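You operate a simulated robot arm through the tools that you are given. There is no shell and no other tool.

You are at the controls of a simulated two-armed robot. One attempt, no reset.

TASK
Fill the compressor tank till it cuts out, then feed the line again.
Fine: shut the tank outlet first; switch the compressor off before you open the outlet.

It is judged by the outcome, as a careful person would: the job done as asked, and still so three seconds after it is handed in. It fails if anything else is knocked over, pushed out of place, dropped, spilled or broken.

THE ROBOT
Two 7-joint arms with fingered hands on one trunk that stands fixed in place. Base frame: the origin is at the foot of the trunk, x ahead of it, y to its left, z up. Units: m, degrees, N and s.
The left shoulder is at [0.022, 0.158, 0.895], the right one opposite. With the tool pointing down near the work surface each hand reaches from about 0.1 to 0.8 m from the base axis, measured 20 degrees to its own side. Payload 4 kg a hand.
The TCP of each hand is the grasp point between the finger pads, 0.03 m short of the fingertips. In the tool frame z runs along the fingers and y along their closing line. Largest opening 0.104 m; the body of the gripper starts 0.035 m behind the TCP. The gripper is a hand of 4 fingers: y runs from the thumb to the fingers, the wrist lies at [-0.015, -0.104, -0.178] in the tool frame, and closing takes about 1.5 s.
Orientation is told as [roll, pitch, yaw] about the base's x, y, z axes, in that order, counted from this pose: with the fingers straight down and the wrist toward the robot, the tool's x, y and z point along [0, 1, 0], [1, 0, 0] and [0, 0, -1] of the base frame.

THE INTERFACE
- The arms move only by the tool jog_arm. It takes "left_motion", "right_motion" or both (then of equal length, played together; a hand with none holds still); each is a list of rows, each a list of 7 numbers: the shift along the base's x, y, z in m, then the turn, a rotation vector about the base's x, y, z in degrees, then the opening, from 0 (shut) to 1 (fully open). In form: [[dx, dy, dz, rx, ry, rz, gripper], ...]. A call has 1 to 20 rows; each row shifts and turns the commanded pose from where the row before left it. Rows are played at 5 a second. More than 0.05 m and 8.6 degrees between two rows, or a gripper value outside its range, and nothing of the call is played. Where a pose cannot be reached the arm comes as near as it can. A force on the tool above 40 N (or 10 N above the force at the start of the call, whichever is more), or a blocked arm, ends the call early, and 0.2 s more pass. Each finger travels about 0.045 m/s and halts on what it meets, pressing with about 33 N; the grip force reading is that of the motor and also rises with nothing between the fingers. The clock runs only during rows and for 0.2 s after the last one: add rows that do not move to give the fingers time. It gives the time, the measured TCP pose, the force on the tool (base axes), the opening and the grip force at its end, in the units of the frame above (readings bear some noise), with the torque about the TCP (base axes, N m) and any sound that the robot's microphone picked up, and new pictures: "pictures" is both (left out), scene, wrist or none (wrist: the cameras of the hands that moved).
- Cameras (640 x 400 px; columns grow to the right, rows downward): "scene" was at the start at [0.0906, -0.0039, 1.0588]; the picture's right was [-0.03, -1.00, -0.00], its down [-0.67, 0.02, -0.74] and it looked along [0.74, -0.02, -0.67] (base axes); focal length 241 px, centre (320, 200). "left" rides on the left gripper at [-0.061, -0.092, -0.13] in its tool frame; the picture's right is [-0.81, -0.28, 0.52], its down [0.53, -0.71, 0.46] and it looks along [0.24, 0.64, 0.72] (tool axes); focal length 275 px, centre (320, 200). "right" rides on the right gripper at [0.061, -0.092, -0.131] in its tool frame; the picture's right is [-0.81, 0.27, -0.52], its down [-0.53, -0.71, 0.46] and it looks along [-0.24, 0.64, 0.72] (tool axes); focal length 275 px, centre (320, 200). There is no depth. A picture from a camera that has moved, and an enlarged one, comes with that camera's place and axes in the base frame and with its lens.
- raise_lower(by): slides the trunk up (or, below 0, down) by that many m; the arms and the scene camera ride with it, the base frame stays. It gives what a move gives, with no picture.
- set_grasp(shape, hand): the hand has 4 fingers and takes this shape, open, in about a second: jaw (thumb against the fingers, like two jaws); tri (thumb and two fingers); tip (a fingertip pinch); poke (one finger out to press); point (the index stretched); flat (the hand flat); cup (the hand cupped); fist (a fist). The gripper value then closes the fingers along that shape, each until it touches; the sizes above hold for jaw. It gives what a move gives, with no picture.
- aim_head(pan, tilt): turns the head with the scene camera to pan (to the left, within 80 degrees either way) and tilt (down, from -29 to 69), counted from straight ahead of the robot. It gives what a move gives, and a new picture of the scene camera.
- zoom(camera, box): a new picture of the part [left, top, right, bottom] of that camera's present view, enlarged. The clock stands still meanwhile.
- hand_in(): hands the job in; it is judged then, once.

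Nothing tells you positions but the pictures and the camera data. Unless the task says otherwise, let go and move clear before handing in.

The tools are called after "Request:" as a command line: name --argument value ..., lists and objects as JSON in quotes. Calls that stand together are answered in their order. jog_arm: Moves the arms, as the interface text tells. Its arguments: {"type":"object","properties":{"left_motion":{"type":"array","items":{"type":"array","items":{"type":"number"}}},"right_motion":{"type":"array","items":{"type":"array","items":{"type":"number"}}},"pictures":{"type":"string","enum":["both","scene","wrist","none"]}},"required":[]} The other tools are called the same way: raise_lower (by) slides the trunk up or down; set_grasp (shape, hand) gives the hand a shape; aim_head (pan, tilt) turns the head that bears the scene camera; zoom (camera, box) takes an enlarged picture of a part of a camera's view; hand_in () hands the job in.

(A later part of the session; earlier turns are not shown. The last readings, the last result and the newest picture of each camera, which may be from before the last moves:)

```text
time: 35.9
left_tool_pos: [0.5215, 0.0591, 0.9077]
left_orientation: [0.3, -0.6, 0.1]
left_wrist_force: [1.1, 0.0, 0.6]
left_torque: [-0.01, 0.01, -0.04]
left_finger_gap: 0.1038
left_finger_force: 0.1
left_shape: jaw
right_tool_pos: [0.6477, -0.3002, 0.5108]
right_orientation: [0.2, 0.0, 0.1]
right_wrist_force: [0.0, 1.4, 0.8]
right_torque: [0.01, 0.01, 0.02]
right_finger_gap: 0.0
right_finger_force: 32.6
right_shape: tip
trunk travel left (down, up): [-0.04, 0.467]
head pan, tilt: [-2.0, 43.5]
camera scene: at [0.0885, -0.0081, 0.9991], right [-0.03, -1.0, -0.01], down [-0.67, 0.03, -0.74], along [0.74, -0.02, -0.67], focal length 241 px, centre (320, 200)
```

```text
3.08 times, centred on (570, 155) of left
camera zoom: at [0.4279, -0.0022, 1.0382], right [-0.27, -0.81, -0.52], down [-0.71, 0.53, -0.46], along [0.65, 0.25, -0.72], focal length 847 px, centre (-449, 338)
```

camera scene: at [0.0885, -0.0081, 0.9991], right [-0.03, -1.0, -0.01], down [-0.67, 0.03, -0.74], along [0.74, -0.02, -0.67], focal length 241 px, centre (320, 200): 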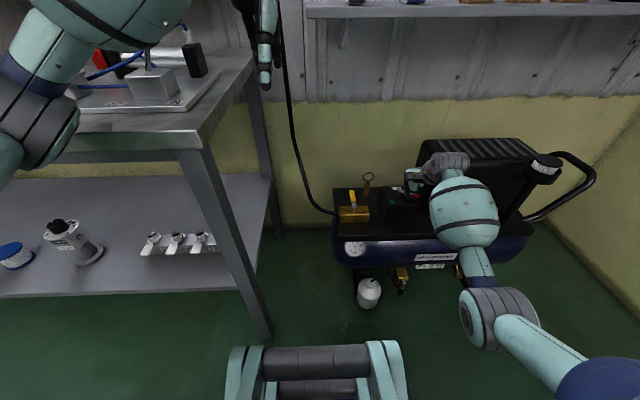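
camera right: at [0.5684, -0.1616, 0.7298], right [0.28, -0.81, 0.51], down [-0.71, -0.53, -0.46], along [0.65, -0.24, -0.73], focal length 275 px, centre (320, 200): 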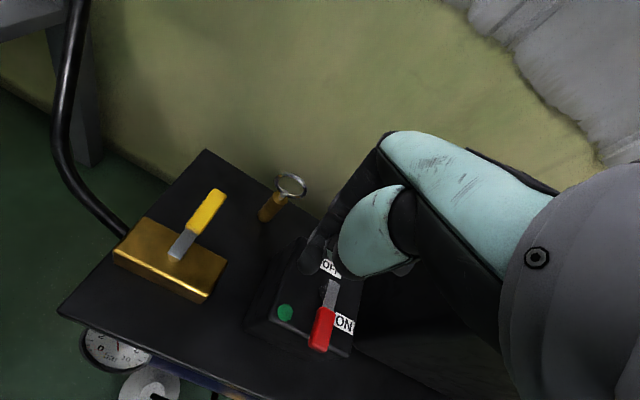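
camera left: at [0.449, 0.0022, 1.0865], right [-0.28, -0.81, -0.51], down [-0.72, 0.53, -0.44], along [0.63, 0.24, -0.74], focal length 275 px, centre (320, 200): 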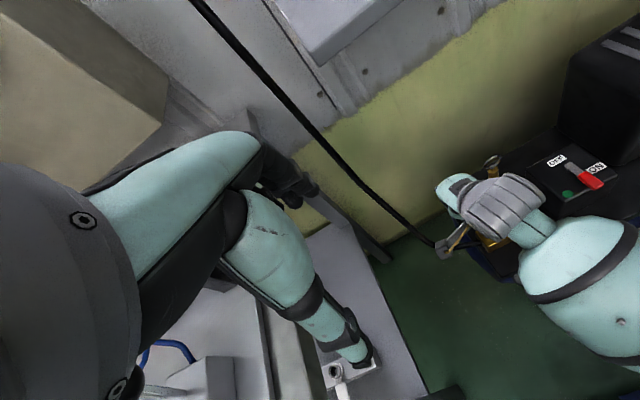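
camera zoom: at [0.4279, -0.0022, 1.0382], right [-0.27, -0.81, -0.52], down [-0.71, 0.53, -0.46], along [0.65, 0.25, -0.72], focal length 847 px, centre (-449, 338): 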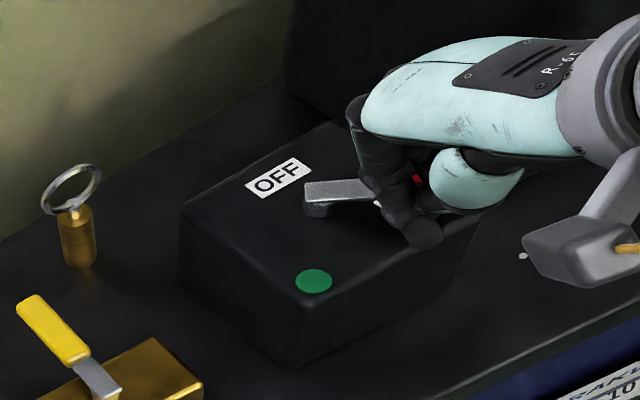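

The handle has turned about 45° and there's no sound yet. I'll continue in small steps, watching the gap to the motor shroud.

Request:
jog_arm --right_motion '[[0.004, -0.006, 0, 0, 0, 0, 0], [0.005, -0.006, 0, 0, 0, 0, 0], [0.006, -0.005, 0, 0, 0, 0, 0], [0, 0, 0, 0, 0, 0, 0]]' --pictures "none"

Request:
zoom --camera "right" --box '[220, 180, 460, 390]'

Request:
zoom --camera "left" --box '[500, 90, 640, 220]'

```text
time: 36.9
left_tool_pos: [0.5218, 0.0592, 0.9092]
left_orientation: [0.3, -0.5, 0.1]
left_wrist_force: [0.4, 0.5, -0.2]
left_torque: [-0.01, 0.03, 0.02]
left_finger_gap: 0.1042
left_finger_force: 0.1
left_shape: jaw
right_tool_pos: [0.6624, -0.3173, 0.5097]
right_orientation: [0.2, -0.1, 0.1]
right_wrist_force: [-0.8, 0.8, -0.2]
right_torque: [-0.01, 0.03, 0.0]
right_finger_gap: 0.0004
right_finger_force: 32.7
right_shape: tip
trunk travel left (down, up): [-0.04, 0.467]
head pan, tilt: [-2.0, 43.5]
```

```text
1.90 times, centred on (340, 285) of right
camera zoom: at [0.5705, -0.257, 0.6424], right [0.28, -0.81, 0.51], down [-0.71, -0.53, -0.46], along [0.65, -0.24, -0.73], focal length 524 px, centre (282, 38)
```

zoom: 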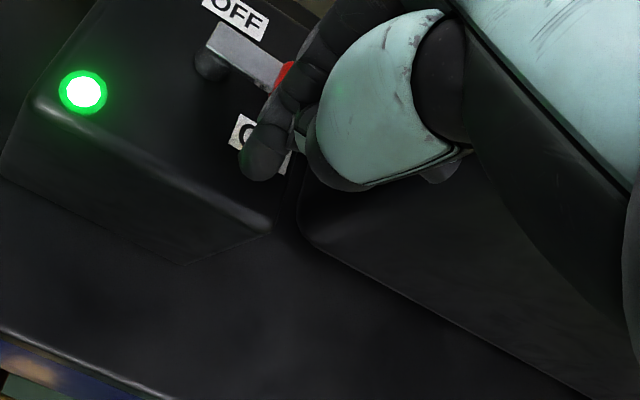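

```text
3.08 times, centred on (570, 155) of left
camera zoom: at [0.4278, -0.0022, 1.0382], right [-0.27, -0.81, -0.52], down [-0.71, 0.53, -0.46], along [0.65, 0.25, -0.72], focal length 847 px, centre (-449, 338)
```

zoom: 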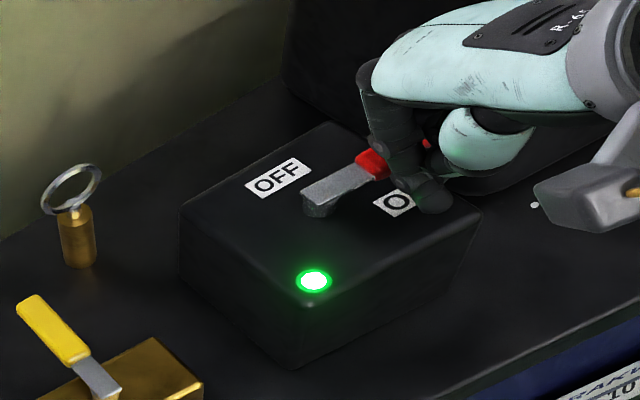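

The green lamp lit, so the lever now points to ON and the compressor is on. I'll back the finger off the lever, rise clear, and watch the gauge and listen.

Request:
jog_arm --right_motion '[[-0.012, 0.002, 0, 0, 0, 0, 0], [-0.008, 0.002, 0.02, 0, 0, 0, 0], [-0.01, 0, 0.035, 0, 0, 0, 0], [-0.02, 0, 0.04, 0, 0, 0, 0], [-0.02, 0, 0.04, 0, 0, 0, 0], [0, 0, 0, 0, 0, 0, 0]]'

Request:
zoom --camera "left" --box '[440, 100, 640, 300]'

Request:
zoom --camera "scene" --box '[330, 230, 390, 270]'

```text
time: 38.3
left_tool_pos: [0.5208, 0.0595, 0.9096]
left_orientation: [0.3, -0.6, 0.2]
left_wrist_force: [0.4, -0.2, -0.2]
left_torque: [-0.05, 0.01, -0.01]
left_finger_gap: 0.1037
left_finger_force: 0.1
left_shape: jaw
right_tool_pos: [0.5917, -0.3161, 0.6447]
right_orientation: [0.1, 0.0, 0.1]
right_wrist_force: [0.1, 0.2, -0.1]
right_torque: [0.0, -0.04, 0.01]
right_finger_gap: 0.0
right_finger_force: 32.9
right_shape: tip
trunk travel left (down, up): [-0.04, 0.467]
head pan, tilt: [-2.0, 43.5]
camera scene: at [0.0884, -0.008, 0.9991], right [-0.03, -1.0, -0.01], down [-0.67, 0.03, -0.74], along [0.74, -0.02, -0.67], focal length 241 px, centre (320, 200)
camera right: at [0.5007, -0.2557, 0.7761], right [0.28, -0.81, 0.51], down [-0.71, -0.53, -0.46], along [0.65, -0.24, -0.73], focal length 275 px, centre (320, 200)
```

scene: 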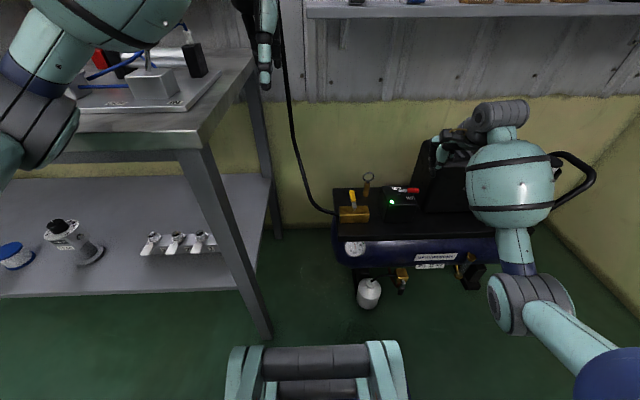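
right: 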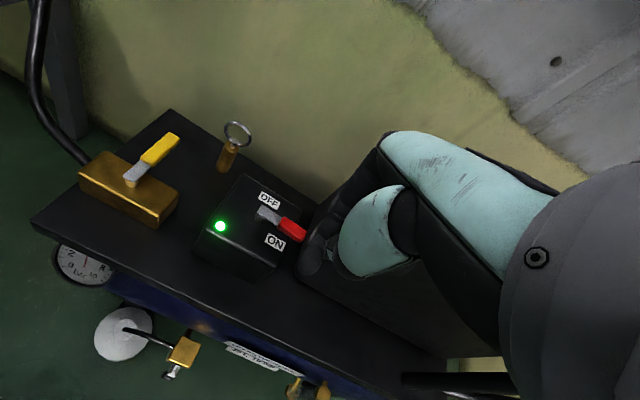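

```text
2.00 times, centred on (540, 200) of left
camera zoom: at [0.4279, -0.0021, 1.0381], right [-0.27, -0.81, -0.52], down [-0.71, 0.53, -0.46], along [0.65, 0.25, -0.72], focal length 551 px, centre (-120, 200)
```

zoom: 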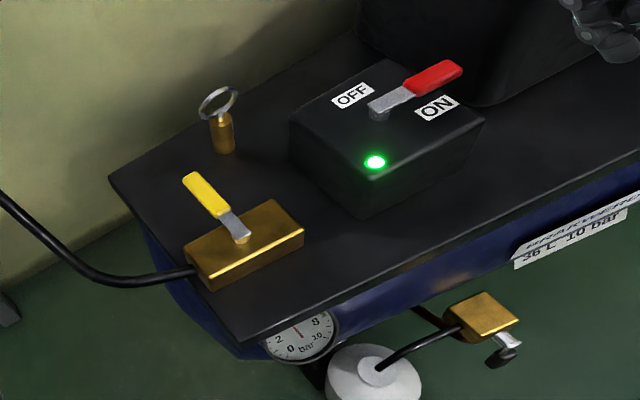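

```text
10.00 times, centred on (360, 250) of scene
camera zoom: at [0.0884, -0.008, 0.9991], right [-0.03, -1.0, -0.01], down [-0.67, 0.03, -0.74], along [0.74, -0.02, -0.67], focal length 2408 px, centre (-80, -300)
```

zoom: 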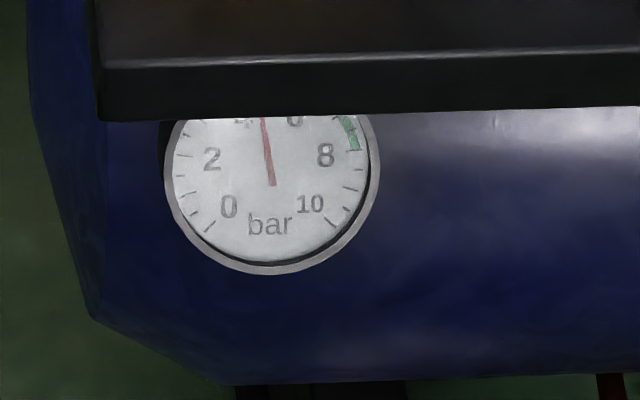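

The gauge reads about 4.6 bar and the lamp is lit. I'll wait for it to fill.

Request:
jog_arm --right_motion '[[0, 0, 0, 0, 0, 0, 0], [0, 0, 0, 0, 0, 0, 0], [0, 0, 0, 0, 0, 0, 0], [0, 0, 0, 0, 0, 0, 0], [0, 0, 0, 0, 0, 0, 0], [0, 0, 0, 0, 0, 0, 0], [0, 0, 0, 0, 0, 0, 0], [0, 0, 0, 0, 0, 0, 0], [0, 0, 0, 0, 0, 0, 0], [0, 0, 0, 0, 0, 0, 0], [0, 0, 0, 0, 0, 0, 0], [0, 0, 0, 0, 0, 0, 0], [0, 0, 0, 0, 0, 0, 0], [0, 0, 0, 0, 0, 0, 0], [0, 0, 0, 0, 0, 0, 0], [0, 0, 0, 0, 0, 0, 0], [0, 0, 0, 0, 0, 0, 0], [0, 0, 0, 0, 0, 0, 0], [0, 0, 0, 0, 0, 0, 0], [0, 0, 0, 0, 0, 0, 0]]' --pictures "none"

Request:
zoom --camera "scene" --box '[330, 230, 390, 270]'

Request:
zoom --camera "scene" --box '[375, 170, 455, 225]'

Request:
zoom --camera "right" --box '[190, 170, 340, 290]'

```text
time: 42.5
left_tool_pos: [0.5224, 0.0605, 0.9087]
left_orientation: [0.3, -0.5, 0.0]
left_wrist_force: [1.1, -0.6, -0.2]
left_torque: [0.0, 0.03, 0.03]
left_finger_gap: 0.1039
left_finger_force: 0.0
left_shape: jaw
right_tool_pos: [0.5916, -0.3156, 0.6452]
right_orientation: [0.2, 0.0, 0.1]
right_wrist_force: [-0.4, 0.3, -0.3]
right_torque: [-0.02, -0.01, -0.01]
right_finger_gap: 0.0
right_finger_force: 33.2
right_shape: tip
trunk travel left (down, up): [-0.04, 0.467]
head pan, tilt: [-2.0, 43.5]
```

```text
10.00 times, centred on (360, 250) of scene
camera zoom: at [0.0883, -0.0079, 0.9991], right [-0.03, -1.0, -0.01], down [-0.67, 0.03, -0.74], along [0.74, -0.02, -0.67], focal length 2408 px, centre (-80, -300)
```

zoom: 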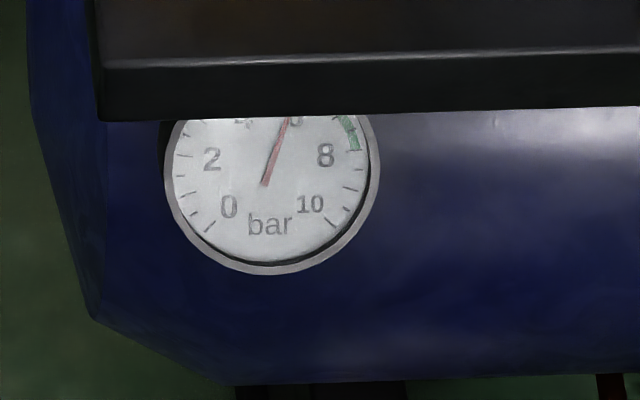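

```text
7.27 times, centred on (415, 198) of scene
camera zoom: at [0.0883, -0.0079, 0.9991], right [-0.03, -1.0, -0.01], down [-0.67, 0.03, -0.74], along [0.74, -0.02, -0.67], focal length 1752 px, centre (-371, 218)
```

zoom: 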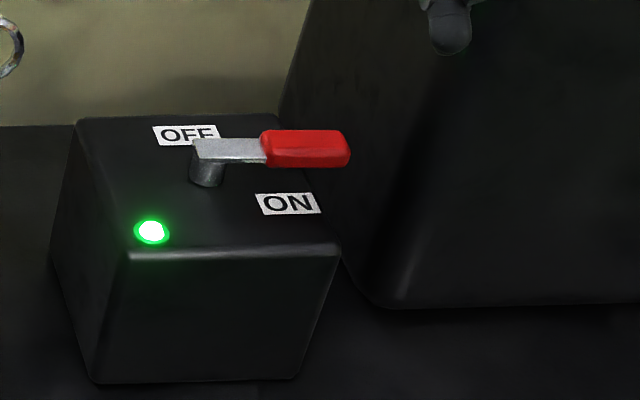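

```text
3.33 times, centred on (265, 230) of right
camera zoom: at [0.5009, -0.2556, 0.7759], right [0.28, -0.81, 0.52], down [-0.71, -0.53, -0.46], along [0.65, -0.24, -0.72], focal length 918 px, centre (503, 100)
```

zoom: 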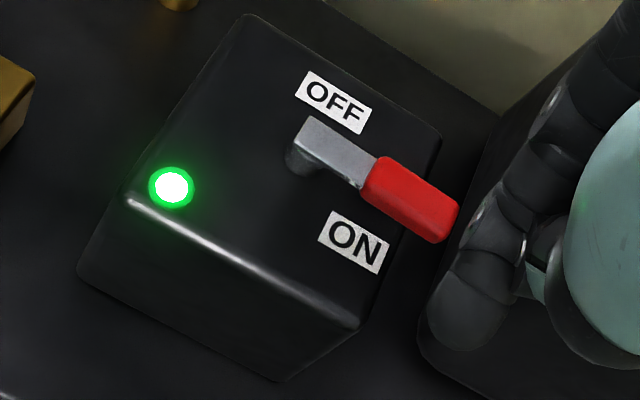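

The gauge is rising at about 1 bar per 4 s and reads 5.6 bar now. I'll wait on, turning the hand 15° meanwhile so I can reach the far side of the red lever without touching the shroud.

Request:
jog_arm --right_motion '[[0, 0, 0, 0, 0, 5, 0], [0, 0, 0, 0, 0, 5, 0], [0, 0, 0, 0, 0, 5, 0], [0, 0, 0, 0, 0, 0, 0], [0, 0, 0, 0, 0, 0, 0], [0, 0, 0, 0, 0, 0, 0], [0, 0, 0, 0, 0, 0, 0], [0, 0, 0, 0, 0, 0, 0], [0, 0, 0, 0, 0, 0, 0], [0, 0, 0, 0, 0, 0, 0], [0, 0, 0, 0, 0, 0, 0], [0, 0, 0, 0, 0, 0, 0], [0, 0, 0, 0, 0, 0, 0], [0, 0, 0, 0, 0, 0, 0], [0, 0, 0, 0, 0, 0, 0], [0, 0, 0, 0, 0, 0, 0], [0, 0, 0, 0, 0, 0, 0], [0, 0, 0, 0, 0, 0, 0], [0, 0, 0, 0, 0, 0, 0], [0, 0, 0, 0, 0, 0, 0]]' --pictures "wrist"

Request:
zoom --camera "scene" --box '[330, 230, 390, 270]'

Request:
zoom --camera "scene" --box '[375, 130, 475, 225]'

```text
time: 46.7
left_tool_pos: [0.5215, 0.0595, 0.9087]
left_orientation: [0.3, -0.4, 0.1]
left_wrist_force: [0.2, 0.0, 0.7]
left_torque: [0.0, 0.0, 0.01]
left_finger_gap: 0.1041
left_finger_force: 0.1
left_shape: jaw
right_tool_pos: [0.5905, -0.3139, 0.6442]
right_orientation: [0.0, -0.1, 15.1]
right_wrist_force: [-0.3, -0.8, -0.5]
right_torque: [0.0, 0.01, 0.0]
right_finger_gap: 0.0001
right_finger_force: 33.6
right_shape: tip
trunk travel left (down, up): [-0.04, 0.467]
head pan, tilt: [-2.0, 43.5]
camera right: at [0.4866, -0.279, 0.7756], right [0.48, -0.71, 0.52], down [-0.55, -0.7, -0.46], along [0.69, -0.07, -0.72], focal length 275 px, centre (320, 200)
```

right: 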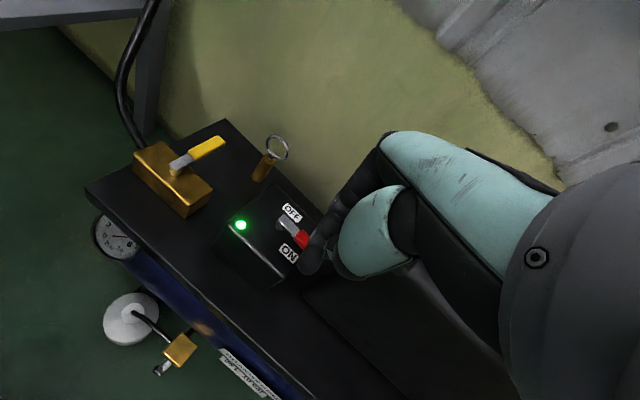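

```text
10.00 times, centred on (360, 250) of scene
camera zoom: at [0.0882, -0.0078, 0.9991], right [-0.03, -1.0, -0.01], down [-0.67, 0.03, -0.74], along [0.74, -0.02, -0.67], focal length 2408 px, centre (-80, -300)
```

zoom: 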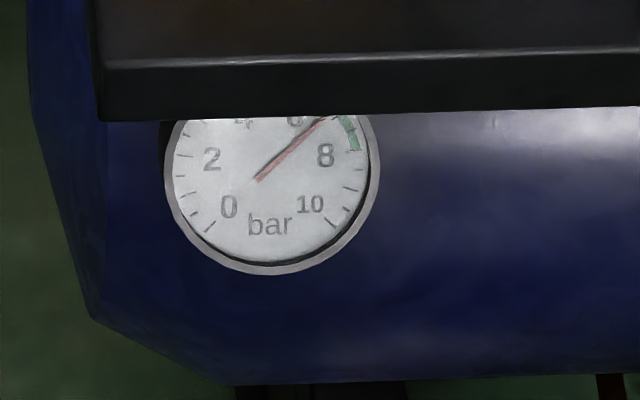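

```text
4.21 times, centred on (425, 178) of scene
camera zoom: at [0.0882, -0.0078, 0.9991], right [-0.03, -1.0, -0.01], down [-0.67, 0.03, -0.74], along [0.74, -0.02, -0.67], focal length 1014 px, centre (-122, 295)
```

zoom: 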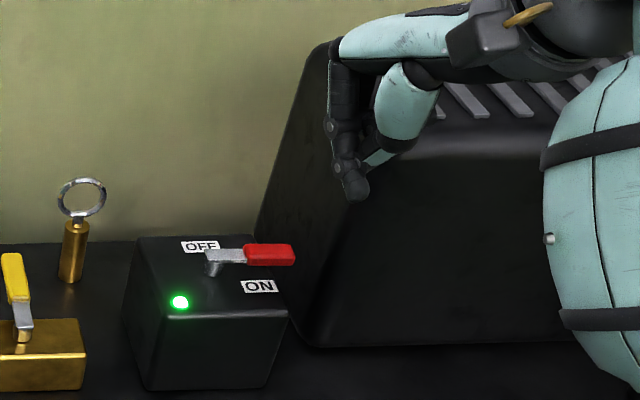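

Now at 6.8 bar, still filling. I'll wait further.

Request:
jog_arm --right_motion '[[0, 0, 0, 0, 0, 0, 0], [0, 0, 0, 0, 0, 0, 0], [0, 0, 0, 0, 0, 0, 0], [0, 0, 0, 0, 0, 0, 0], [0, 0, 0, 0, 0, 0, 0], [0, 0, 0, 0, 0, 0, 0], [0, 0, 0, 0, 0, 0, 0], [0, 0, 0, 0, 0, 0, 0], [0, 0, 0, 0, 0, 0, 0], [0, 0, 0, 0, 0, 0, 0], [0, 0, 0, 0, 0, 0, 0], [0, 0, 0, 0, 0, 0, 0], [0, 0, 0, 0, 0, 0, 0], [0, 0, 0, 0, 0, 0, 0], [0, 0, 0, 0, 0, 0, 0], [0, 0, 0, 0, 0, 0, 0], [0, 0, 0, 0, 0, 0, 0], [0, 0, 0, 0, 0, 0, 0], [0, 0, 0, 0, 0, 0, 0], [0, 0, 0, 0, 0, 0, 0]]' --pictures "scene"

Request:
zoom --camera "scene" --box '[330, 230, 390, 270]'

Request:
zoom --camera "scene" --box '[375, 130, 475, 225]'

```text
time: 50.9
left_tool_pos: [0.5214, 0.0602, 0.9087]
left_orientation: [0.4, -0.5, 0.1]
left_wrist_force: [-1.0, -0.3, -0.2]
left_torque: [0.0, -0.01, 0.02]
left_finger_gap: 0.1038
left_finger_force: 0.0
left_shape: jaw
right_tool_pos: [0.5914, -0.3137, 0.6441]
right_orientation: [0.0, -0.1, 15.0]
right_wrist_force: [0.3, -0.4, -0.2]
right_torque: [-0.03, 0.02, -0.01]
right_finger_gap: 0.0
right_finger_force: 33.0
right_shape: tip
trunk travel left (down, up): [-0.04, 0.467]
head pan, tilt: [-2.0, 43.5]
camera scene: at [0.0881, -0.0077, 0.9991], right [-0.03, -1.0, 0.0], down [-0.67, 0.03, -0.74], along [0.74, -0.02, -0.67], focal length 241 px, centre (320, 200)
```

scene: 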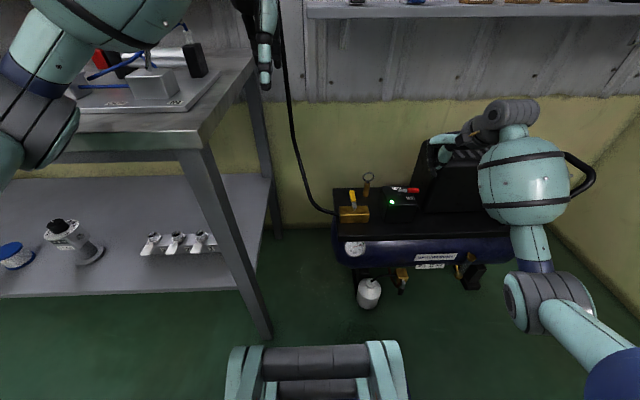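

```text
10.00 times, centred on (360, 250) of scene
camera zoom: at [0.0881, -0.0077, 0.9991], right [-0.03, -1.0, 0.0], down [-0.67, 0.03, -0.74], along [0.74, -0.02, -0.67], focal length 2408 px, centre (-80, -300)
```

zoom: 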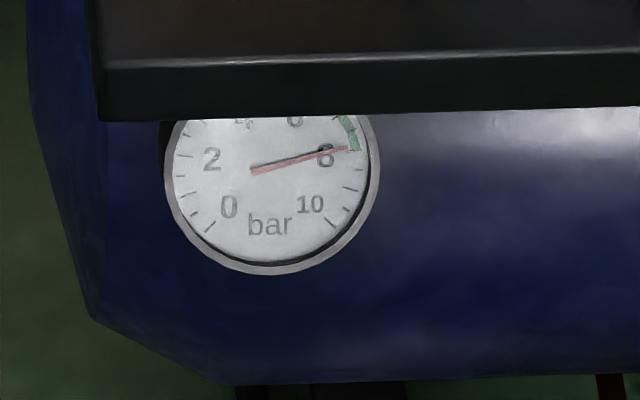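

```text
4.21 times, centred on (425, 178) of scene
camera zoom: at [0.0881, -0.0077, 0.9991], right [-0.03, -1.0, 0.0], down [-0.67, 0.03, -0.74], along [0.74, -0.02, -0.67], focal length 1014 px, centre (-122, 295)
```

zoom: 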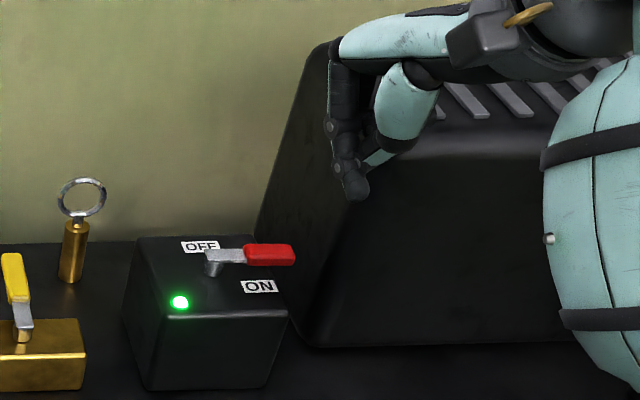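

The needle is at about 7.9–8 bar, at the edge of the green, and the lamp is still lit. I'll wait a little longer to confirm that it cuts out.

Request:
jog_arm --right_motion '[[0, 0, 0, 0, 0, 0, 0], [0, 0, 0, 0, 0, 0, 0], [0, 0, 0, 0, 0, 0, 0], [0, 0, 0, 0, 0, 0, 0], [0, 0, 0, 0, 0, 0, 0], [0, 0, 0, 0, 0, 0, 0], [0, 0, 0, 0, 0, 0, 0], [0, 0, 0, 0, 0, 0, 0]]' --pictures "none"

Request:
zoom --camera "scene" --box '[330, 230, 390, 270]'

Request:
zoom --camera "scene" --box '[375, 170, 435, 225]'

```text
time: 52.7
left_tool_pos: [0.5213, 0.0599, 0.9079]
left_orientation: [0.2, -0.5, 0.1]
left_wrist_force: [0.0, 0.4, 1.0]
left_torque: [0.01, 0.04, 0.04]
left_finger_gap: 0.104
left_finger_force: 0.2
left_shape: jaw
right_tool_pos: [0.5911, -0.3136, 0.6438]
right_orientation: [-0.1, -0.1, 15.2]
right_wrist_force: [-0.2, -0.3, -0.1]
right_torque: [0.01, 0.0, 0.01]
right_finger_gap: 0.0
right_finger_force: 33.3
right_shape: tip
trunk travel left (down, up): [-0.04, 0.467]
head pan, tilt: [-2.0, 43.5]
```

```text
10.00 times, centred on (360, 250) of scene
camera zoom: at [0.0881, -0.0076, 0.9991], right [-0.03, -1.0, 0.0], down [-0.67, 0.03, -0.74], along [0.74, -0.02, -0.67], focal length 2408 px, centre (-80, -300)
```

zoom: 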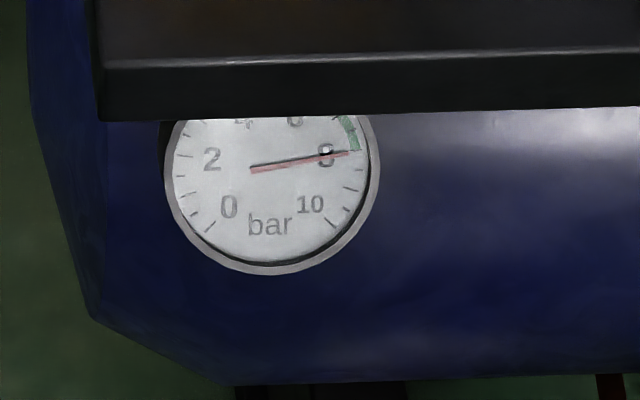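

```text
7.27 times, centred on (405, 198) of scene
camera zoom: at [0.0881, -0.0076, 0.9991], right [-0.03, -1.0, 0.0], down [-0.67, 0.03, -0.74], along [0.74, -0.02, -0.67], focal length 1752 px, centre (-298, 218)
```

zoom: 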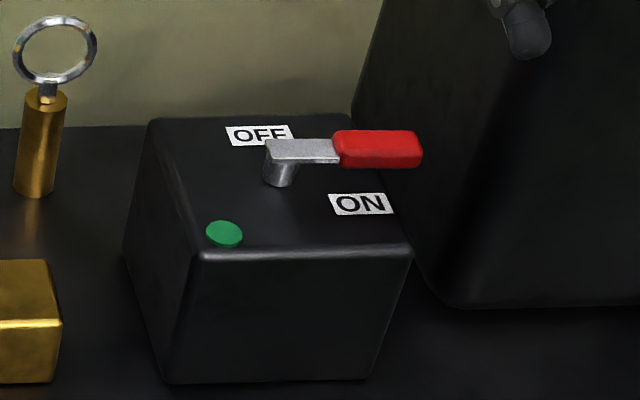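

The lamp has gone out and the needle holds at 8 bar, so the compressor has cut out. Now I'll move the finger above the far side of the red lever so I can push it back to OFF.

Request:
jog_arm --right_motion '[[0.027, 0.008, -0.005, 0, 0, -2.5, 0], [0.027, 0.008, -0.005, 0, 0, -2.5, 0], [0.027, 0.005, -0.005, 0, 0, -2.5, 0], [0.027, 0, -0.005, 0, 0, -2.5, 0], [0.026, 0, -0.005, 0, 0, 0, 0], [0, 0, 0, 0, 0, 0, 0]]'

Request:
zoom --camera "right" --box '[220, 180, 460, 390]'

Request:
zoom --camera "left" --box '[500, 60, 640, 200]'

Request:
zoom --camera "scene" --box '[375, 120, 475, 225]'

```text
time: 54.1
left_tool_pos: [0.5217, 0.061, 0.9086]
left_orientation: [0.2, -0.5, 0.0]
left_wrist_force: [-0.2, 0.3, 0.3]
left_torque: [0.01, 0.01, 0.0]
left_finger_gap: 0.104
left_finger_force: 0.2
left_shape: jaw
right_tool_pos: [0.7243, -0.2887, 0.6217]
right_orientation: [0.1, 0.0, 5.1]
right_wrist_force: [0.1, -0.4, -0.1]
right_torque: [0.07, 0.01, 0.0]
right_finger_gap: 0.0
right_finger_force: 33.1
right_shape: tip
trunk travel left (down, up): [-0.04, 0.467]
head pan, tilt: [-2.0, 43.5]
camera scene: at [0.0881, -0.0076, 0.9991], right [-0.03, -1.0, 0.0], down [-0.67, 0.03, -0.74], along [0.74, -0.02, -0.67], focal length 241 px, centre (320, 200)
camera right: at [0.628, -0.2371, 0.7533], right [0.35, -0.78, 0.52], down [-0.66, -0.59, -0.46], along [0.66, -0.18, -0.72], focal length 275 px, centre (320, 200)
```

scene: 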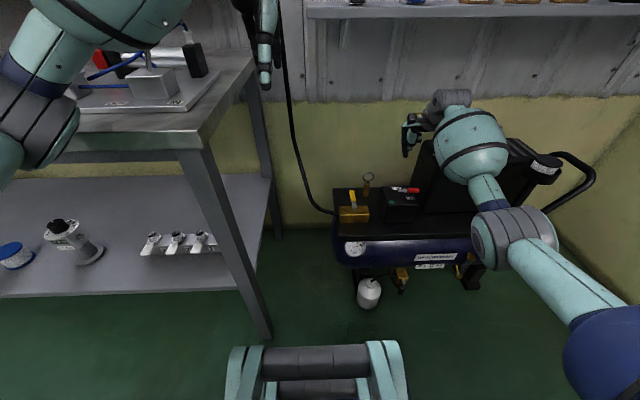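
right: 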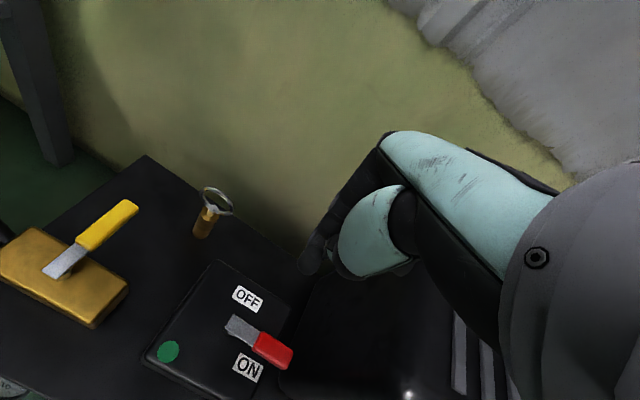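

```text
1.90 times, centred on (340, 285) of right
camera zoom: at [0.628, -0.2371, 0.7533], right [0.35, -0.78, 0.52], down [-0.66, -0.59, -0.46], along [0.66, -0.18, -0.72], focal length 524 px, centre (282, 38)
```

zoom: 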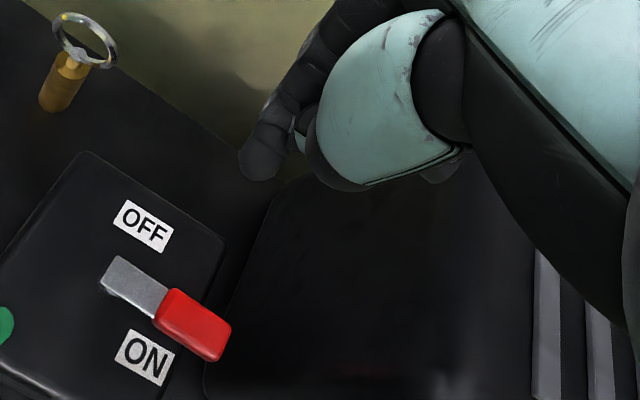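

```text
2.86 times, centred on (570, 130) of left
camera zoom: at [0.4276, -0.0017, 1.038], right [-0.27, -0.81, -0.52], down [-0.71, 0.53, -0.46], along [0.65, 0.25, -0.72], focal length 786 px, centre (-394, 400)
```

zoom: 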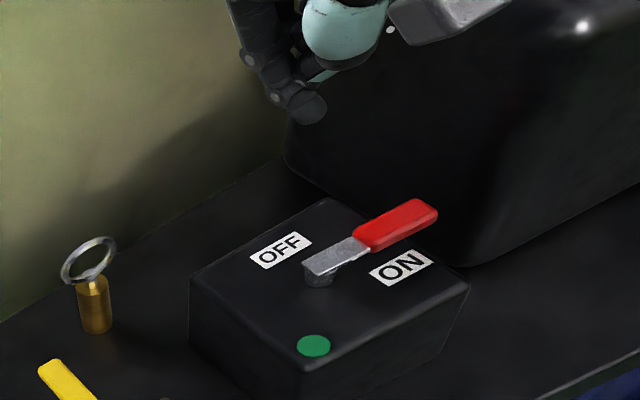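

```text
3.81 times, centred on (425, 172) of scene
camera zoom: at [0.0881, -0.0076, 0.9991], right [-0.03, -1.0, 0.0], down [-0.67, 0.03, -0.74], along [0.74, -0.02, -0.67], focal length 917 px, centre (-80, 305)
```

zoom: 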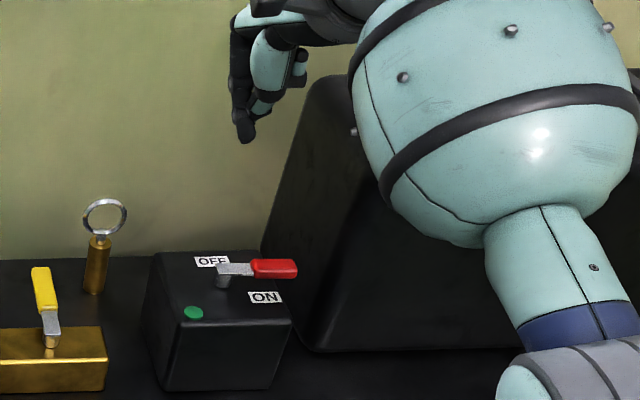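

The hand is clear of the shroud. I'll descend partway and check the finger's position against the lever.

Request:
jog_arm --right_motion '[[0.003, -0.005, -0.03, 0, 0, 0, 0], [0, -0.004, -0.03, 0, 0, 0, 0], [0, 0, -0.01, 0, 0, 0, 0], [0, 0, 0, 0, 0, 0, 0]]' --pictures "none"

Request:
zoom --camera "right" --box '[220, 180, 460, 390]'

Request:
zoom --camera "left" --box '[520, 60, 640, 180]'

Request:
zoom --camera "scene" --box '[375, 130, 455, 215]'

```text
time: 55.1
left_tool_pos: [0.5216, 0.0597, 0.9087]
left_orientation: [0.2, -0.6, 0.1]
left_wrist_force: [0.3, 0.3, -0.4]
left_torque: [-0.02, -0.01, 0.01]
left_finger_gap: 0.1041
left_finger_force: 0.0
left_shape: jaw
right_tool_pos: [0.7261, -0.3009, 0.5547]
right_orientation: [0.0, -0.2, 5.1]
right_wrist_force: [-0.5, 0.6, 1.0]
right_torque: [-0.01, 0.02, 0.01]
right_finger_gap: 0.0001
right_finger_force: 33.4
right_shape: tip
trunk travel left (down, up): [-0.04, 0.467]
head pan, tilt: [-2.0, 43.5]
```

```text
1.90 times, centred on (340, 285) of right
camera zoom: at [0.6304, -0.249, 0.6859], right [0.35, -0.78, 0.52], down [-0.66, -0.59, -0.46], along [0.66, -0.18, -0.72], focal length 524 px, centre (282, 38)
```

zoom: 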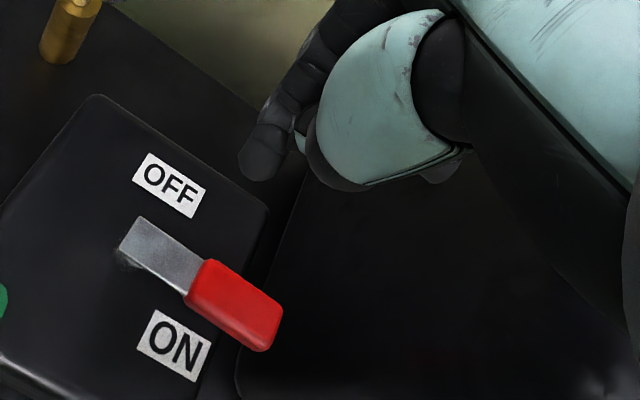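

```text
3.33 times, centred on (580, 120) of left
camera zoom: at [0.4276, -0.0016, 1.038], right [-0.27, -0.81, -0.52], down [-0.71, 0.53, -0.46], along [0.65, 0.25, -0.72], focal length 918 px, centre (-547, 467)
```

zoom: 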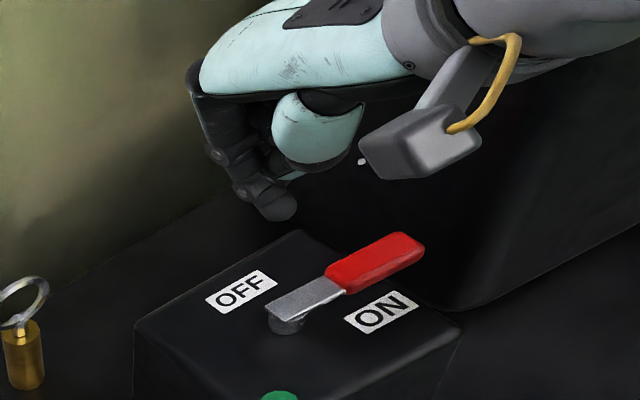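

```text
4.71 times, centred on (415, 172) of scene
camera zoom: at [0.0881, -0.0076, 0.9991], right [-0.03, -1.0, 0.0], down [-0.67, 0.03, -0.74], along [0.74, -0.02, -0.67], focal length 1133 px, centre (-127, 329)
```

zoom: 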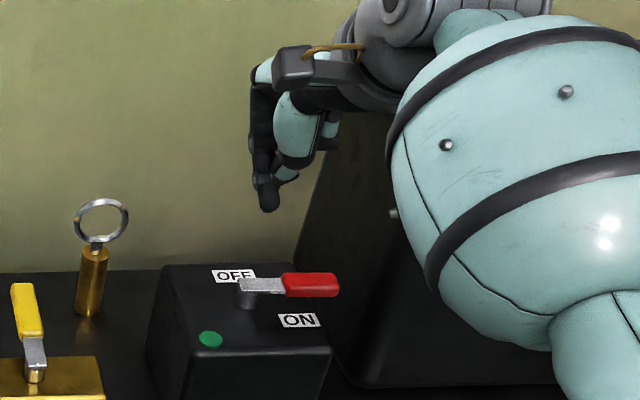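

The fingertip is at about [0.710, -0.299, 0.537], roughly 1 cm beyond the lever's far edge. I'll go down the last 4 cm.

Request:
jog_arm --right_motion '[[0, 0, -0.02, 0, 0, 0, 0], [0, 0, -0.012, 0, 0, 0, 0], [0, 0, -0.008, 0, 0, 0, 0], [0, 0, 0, 0, 0, 0, 0]]' --pictures "none"

Request:
zoom --camera "right" --box '[220, 180, 460, 390]'

Request:
zoom --camera "left" --box '[520, 60, 640, 180]'

Request:
zoom --camera "scene" --box '[375, 130, 455, 215]'

```text
time: 56.1
left_tool_pos: [0.5215, 0.0596, 0.9083]
left_orientation: [0.2, -0.5, 0.2]
left_wrist_force: [0.7, -0.7, 0.5]
left_torque: [-0.01, 0.01, -0.01]
left_finger_gap: 0.1039
left_finger_force: 0.1
left_shape: jaw
right_tool_pos: [0.7272, -0.2996, 0.5146]
right_orientation: [0.1, -0.1, 5.0]
right_wrist_force: [0.6, 0.4, 0.3]
right_torque: [0.0, -0.01, 0.01]
right_finger_gap: 0.0
right_finger_force: 33.0
right_shape: tip
trunk travel left (down, up): [-0.04, 0.467]
head pan, tilt: [-2.0, 43.5]
```

```text
1.90 times, centred on (340, 285) of right
camera zoom: at [0.6312, -0.2482, 0.6449], right [0.35, -0.78, 0.52], down [-0.66, -0.59, -0.46], along [0.66, -0.18, -0.72], focal length 524 px, centre (282, 38)
```

zoom: 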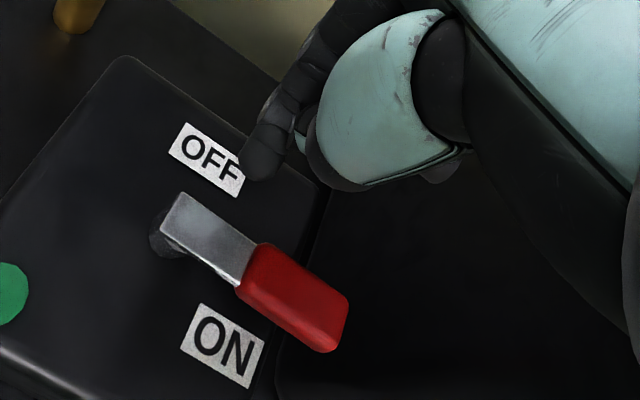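

```text
3.33 times, centred on (580, 120) of left
camera zoom: at [0.4276, -0.0016, 1.038], right [-0.27, -0.81, -0.52], down [-0.71, 0.53, -0.46], along [0.65, 0.25, -0.72], focal length 918 px, centre (-547, 467)
```

zoom: 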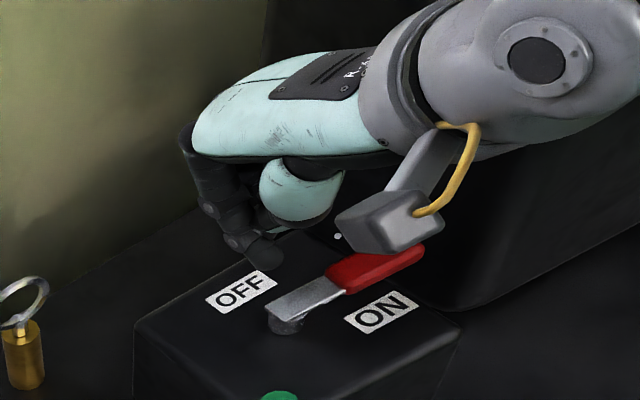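

```text
4.71 times, centred on (415, 172) of scene
camera zoom: at [0.0881, -0.0076, 0.9991], right [-0.03, -1.0, 0.0], down [-0.67, 0.03, -0.74], along [0.74, -0.02, -0.67], focal length 1133 px, centre (-127, 329)
```

zoom: 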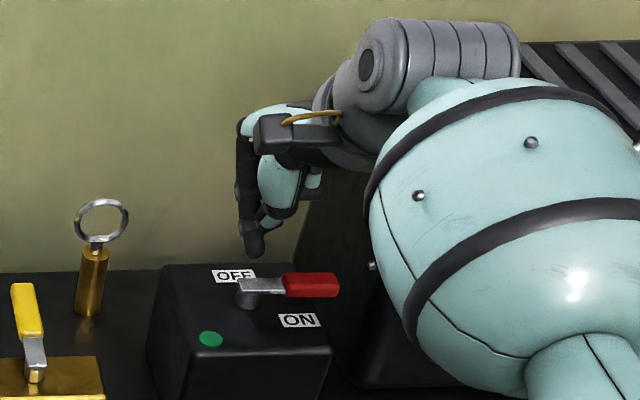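

The finger sits behind the lever at r ≈ 2 cm, with its tip at z = 0.495. I'll push it back toward the robot in small steps.

Request:
jog_arm --right_motion '[[-0.005, -0.002, 0, 0, 0, 0, 0], [-0.005, -0.002, 0, 0, 0, 0, 0], [-0.004, -0.001, 0, 0, 0, 0, 0], [-0.004, -0.001, 0, 0, 0, 0, 0]]' --pictures "none"

Request:
zoom --camera "right" --box '[220, 180, 460, 390]'

Request:
zoom --camera "left" --box '[520, 60, 640, 180]'

```text
time: 57.1
left_tool_pos: [0.5201, 0.0606, 0.9082]
left_orientation: [0.1, -0.6, 0.1]
left_wrist_force: [0.9, 0.0, -0.1]
left_torque: [0.0, -0.02, -0.01]
left_finger_gap: 0.1038
left_finger_force: 0.0
left_shape: jaw
right_tool_pos: [0.7093, -0.3064, 0.5122]
right_orientation: [0.1, 0.0, 5.2]
right_wrist_force: [-0.7, 0.0, -1.1]
right_torque: [0.04, -0.01, 0.01]
right_finger_gap: 0.0
right_finger_force: 33.0
right_shape: tip
trunk travel left (down, up): [-0.04, 0.467]
head pan, tilt: [-2.0, 43.5]
```

```text
1.90 times, centred on (340, 285) of right
camera zoom: at [0.6133, -0.2545, 0.6436], right [0.35, -0.78, 0.52], down [-0.66, -0.59, -0.46], along [0.66, -0.18, -0.72], focal length 524 px, centre (282, 38)
```

zoom: 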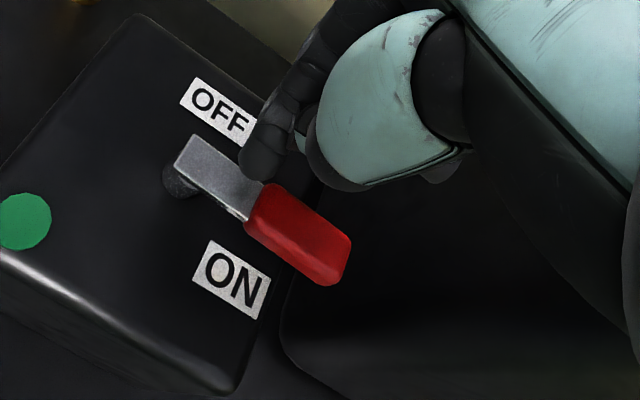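

```text
3.33 times, centred on (580, 120) of left
camera zoom: at [0.4276, -0.0016, 1.038], right [-0.27, -0.81, -0.52], down [-0.71, 0.53, -0.46], along [0.65, 0.25, -0.72], focal length 918 px, centre (-547, 467)
```

zoom: 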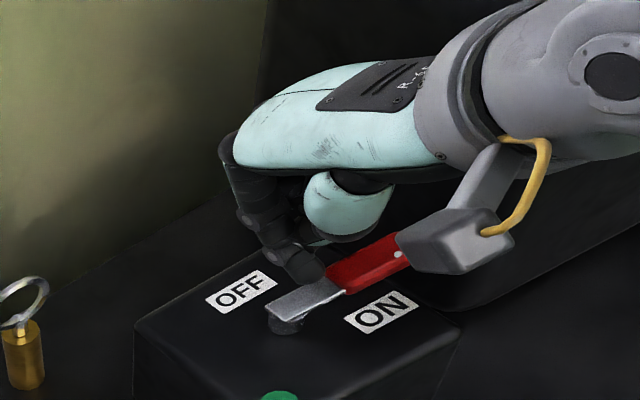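

The fingertip is at the lever now, near the start of the red grip. I'll keep pushing.

Request:
jog_arm --right_motion '[[-0.004, 0, 0, 0, 0, 0, 0], [-0.004, -0.001, 0, 0, 0, 0, 0], [-0.004, -0.001, 0, 0, 0, 0, 0], [-0.004, 0, 0, 0, 0, 0, 0]]' --pictures "none"

Request:
zoom --camera "right" --box '[220, 180, 460, 390]'

Request:
zoom --camera "left" --box '[520, 60, 640, 180]'

```text
time: 58.1
left_tool_pos: [0.52, 0.0597, 0.9091]
left_orientation: [0.1, -0.6, 0.1]
left_wrist_force: [-0.3, 0.6, -0.1]
left_torque: [0.03, -0.01, -0.03]
left_finger_gap: 0.1041
left_finger_force: 0.1
left_shape: jaw
right_tool_pos: [0.6945, -0.3092, 0.512]
right_orientation: [0.1, -0.1, 5.0]
right_wrist_force: [-0.2, 0.4, -0.1]
right_torque: [0.03, 0.0, -0.03]
right_finger_gap: 0.0003
right_finger_force: 32.6
right_shape: tip
trunk travel left (down, up): [-0.04, 0.467]
head pan, tilt: [-2.0, 43.5]
```

```text
1.90 times, centred on (340, 285) of right
camera zoom: at [0.5977, -0.2558, 0.6429], right [0.35, -0.78, 0.52], down [-0.66, -0.59, -0.46], along [0.66, -0.18, -0.72], focal length 524 px, centre (282, 38)
```

zoom: 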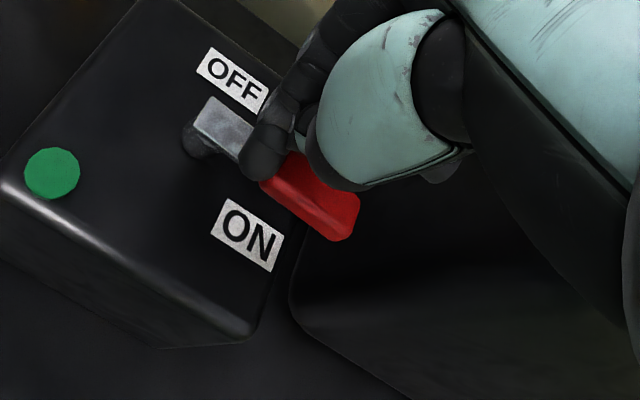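

```text
3.33 times, centred on (580, 120) of left
camera zoom: at [0.4276, -0.0016, 1.038], right [-0.27, -0.81, -0.52], down [-0.71, 0.53, -0.46], along [0.65, 0.25, -0.72], focal length 918 px, centre (-547, 467)
```

zoom: 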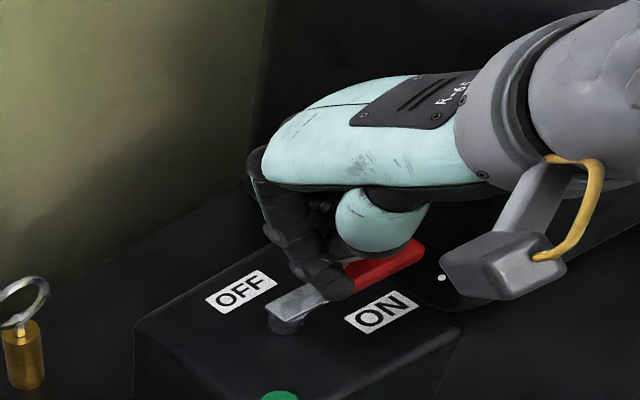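

The lever didn't move and there's no force, so the fingertip seems to be riding just over the thin grey part. I'll check from the scene camera.

Request:
zoom --camera "scene" --box '[385, 165, 435, 210]'

Request:
zoom --camera "left" --box '[560, 110, 620, 160]'

Request:
zoom --camera "right" --box '[300, 210, 370, 300]'

```text
8.89 times, centred on (410, 188) of scene
camera zoom: at [0.088, -0.0075, 0.9991], right [-0.03, -1.0, 0.0], down [-0.67, 0.03, -0.74], along [0.74, -0.02, -0.67], focal length 2141 px, centre (-480, 311)
```

zoom: 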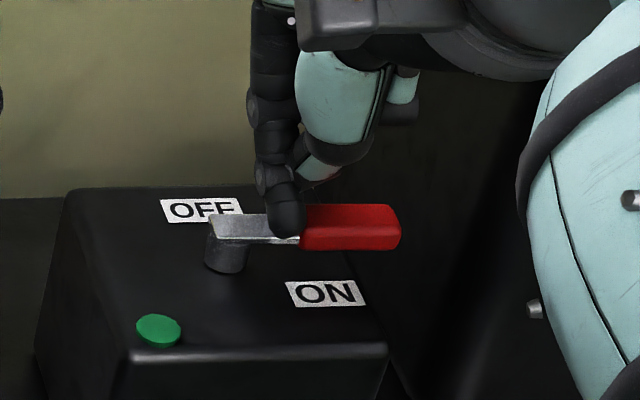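

```text
8.00 times, centred on (590, 135) of left
camera zoom: at [0.4276, -0.0016, 1.038], right [-0.27, -0.81, -0.52], down [-0.71, 0.53, -0.46], along [0.65, 0.25, -0.72], focal length 2202 px, centre (-1840, 720)
```

zoom: 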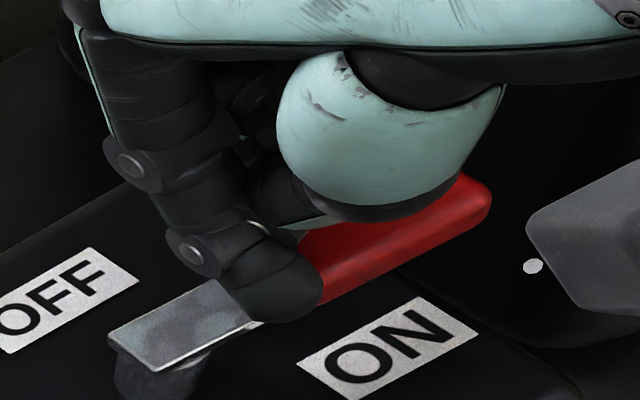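

```text
4.44 times, centred on (335, 255) of right
camera zoom: at [0.5977, -0.2558, 0.6429], right [0.35, -0.78, 0.52], down [-0.66, -0.59, -0.46], along [0.66, -0.18, -0.72], focal length 1224 px, centre (253, -44)
```

zoom: 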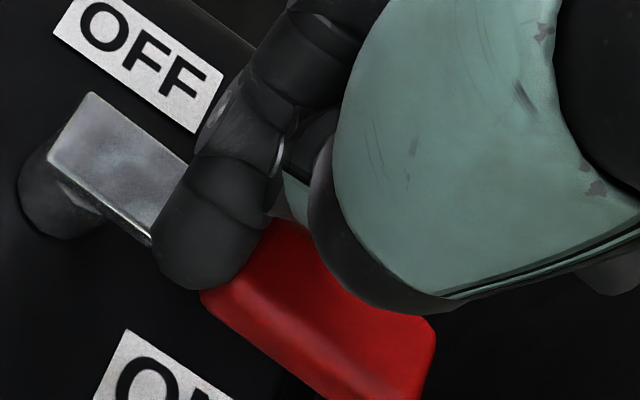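

Yes, the tip is sliding just above the lever. I'll back off, lower another 11 mm, and push again.

Request:
jog_arm --right_motion '[[0.015, 0, 0.003, 0, 0, 0, 0], [0.015, 0.002, 0, 0, 0, 0, 0], [0, 0, -0.008, 0, 0, 0, 0], [0, 0, -0.006, 0, 0, 0, 0], [0, 0, 0, 0, 0, 0, 0]]' --pictures "none"

Request:
zoom --camera "scene" --box '[385, 165, 435, 210]'

Request:
zoom --camera "left" --box '[540, 100, 620, 160]'

```text
time: 59.3
left_tool_pos: [0.5213, 0.06, 0.9082]
left_orientation: [0.2, -0.5, -0.1]
left_wrist_force: [0.0, 0.3, -0.6]
left_torque: [0.01, -0.03, 0.0]
left_finger_gap: 0.1037
left_finger_force: 0.1
left_shape: jaw
right_tool_pos: [0.7227, -0.3045, 0.5023]
right_orientation: [0.1, -0.1, 5.2]
right_wrist_force: [0.2, -1.5, -0.7]
right_torque: [0.01, -0.03, 0.02]
right_finger_gap: 0.0001
right_finger_force: 32.7
right_shape: tip
trunk travel left (down, up): [-0.04, 0.467]
head pan, tilt: [-2.0, 43.5]
```

```text
8.89 times, centred on (410, 188) of scene
camera zoom: at [0.088, -0.0075, 0.9991], right [-0.03, -1.0, 0.0], down [-0.67, 0.03, -0.74], along [0.74, -0.02, -0.67], focal length 2141 px, centre (-480, 311)
```

zoom: 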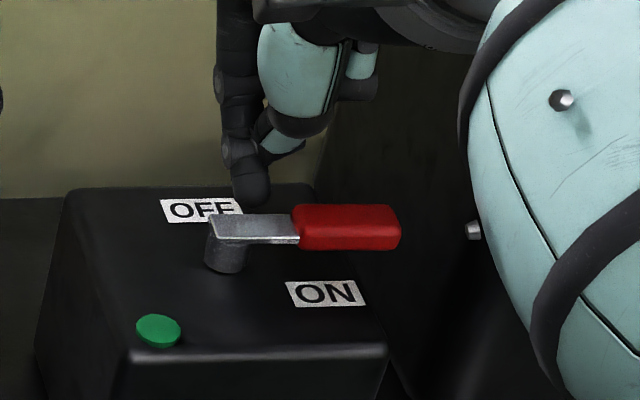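

```text
6.67 times, centred on (580, 130) of left
camera zoom: at [0.4276, -0.0016, 1.038], right [-0.27, -0.81, -0.52], down [-0.71, 0.53, -0.46], along [0.65, 0.25, -0.72], focal length 1835 px, centre (-1413, 667)
```

zoom: 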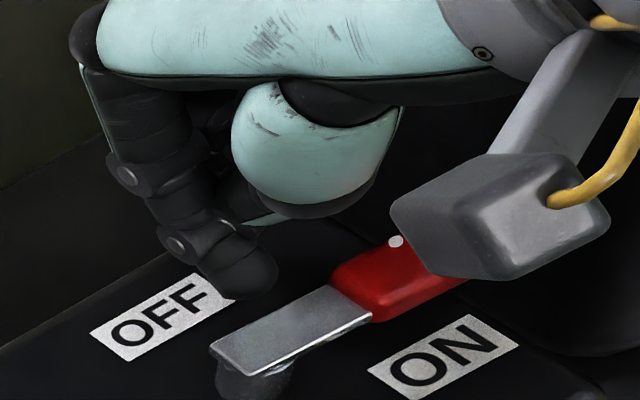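

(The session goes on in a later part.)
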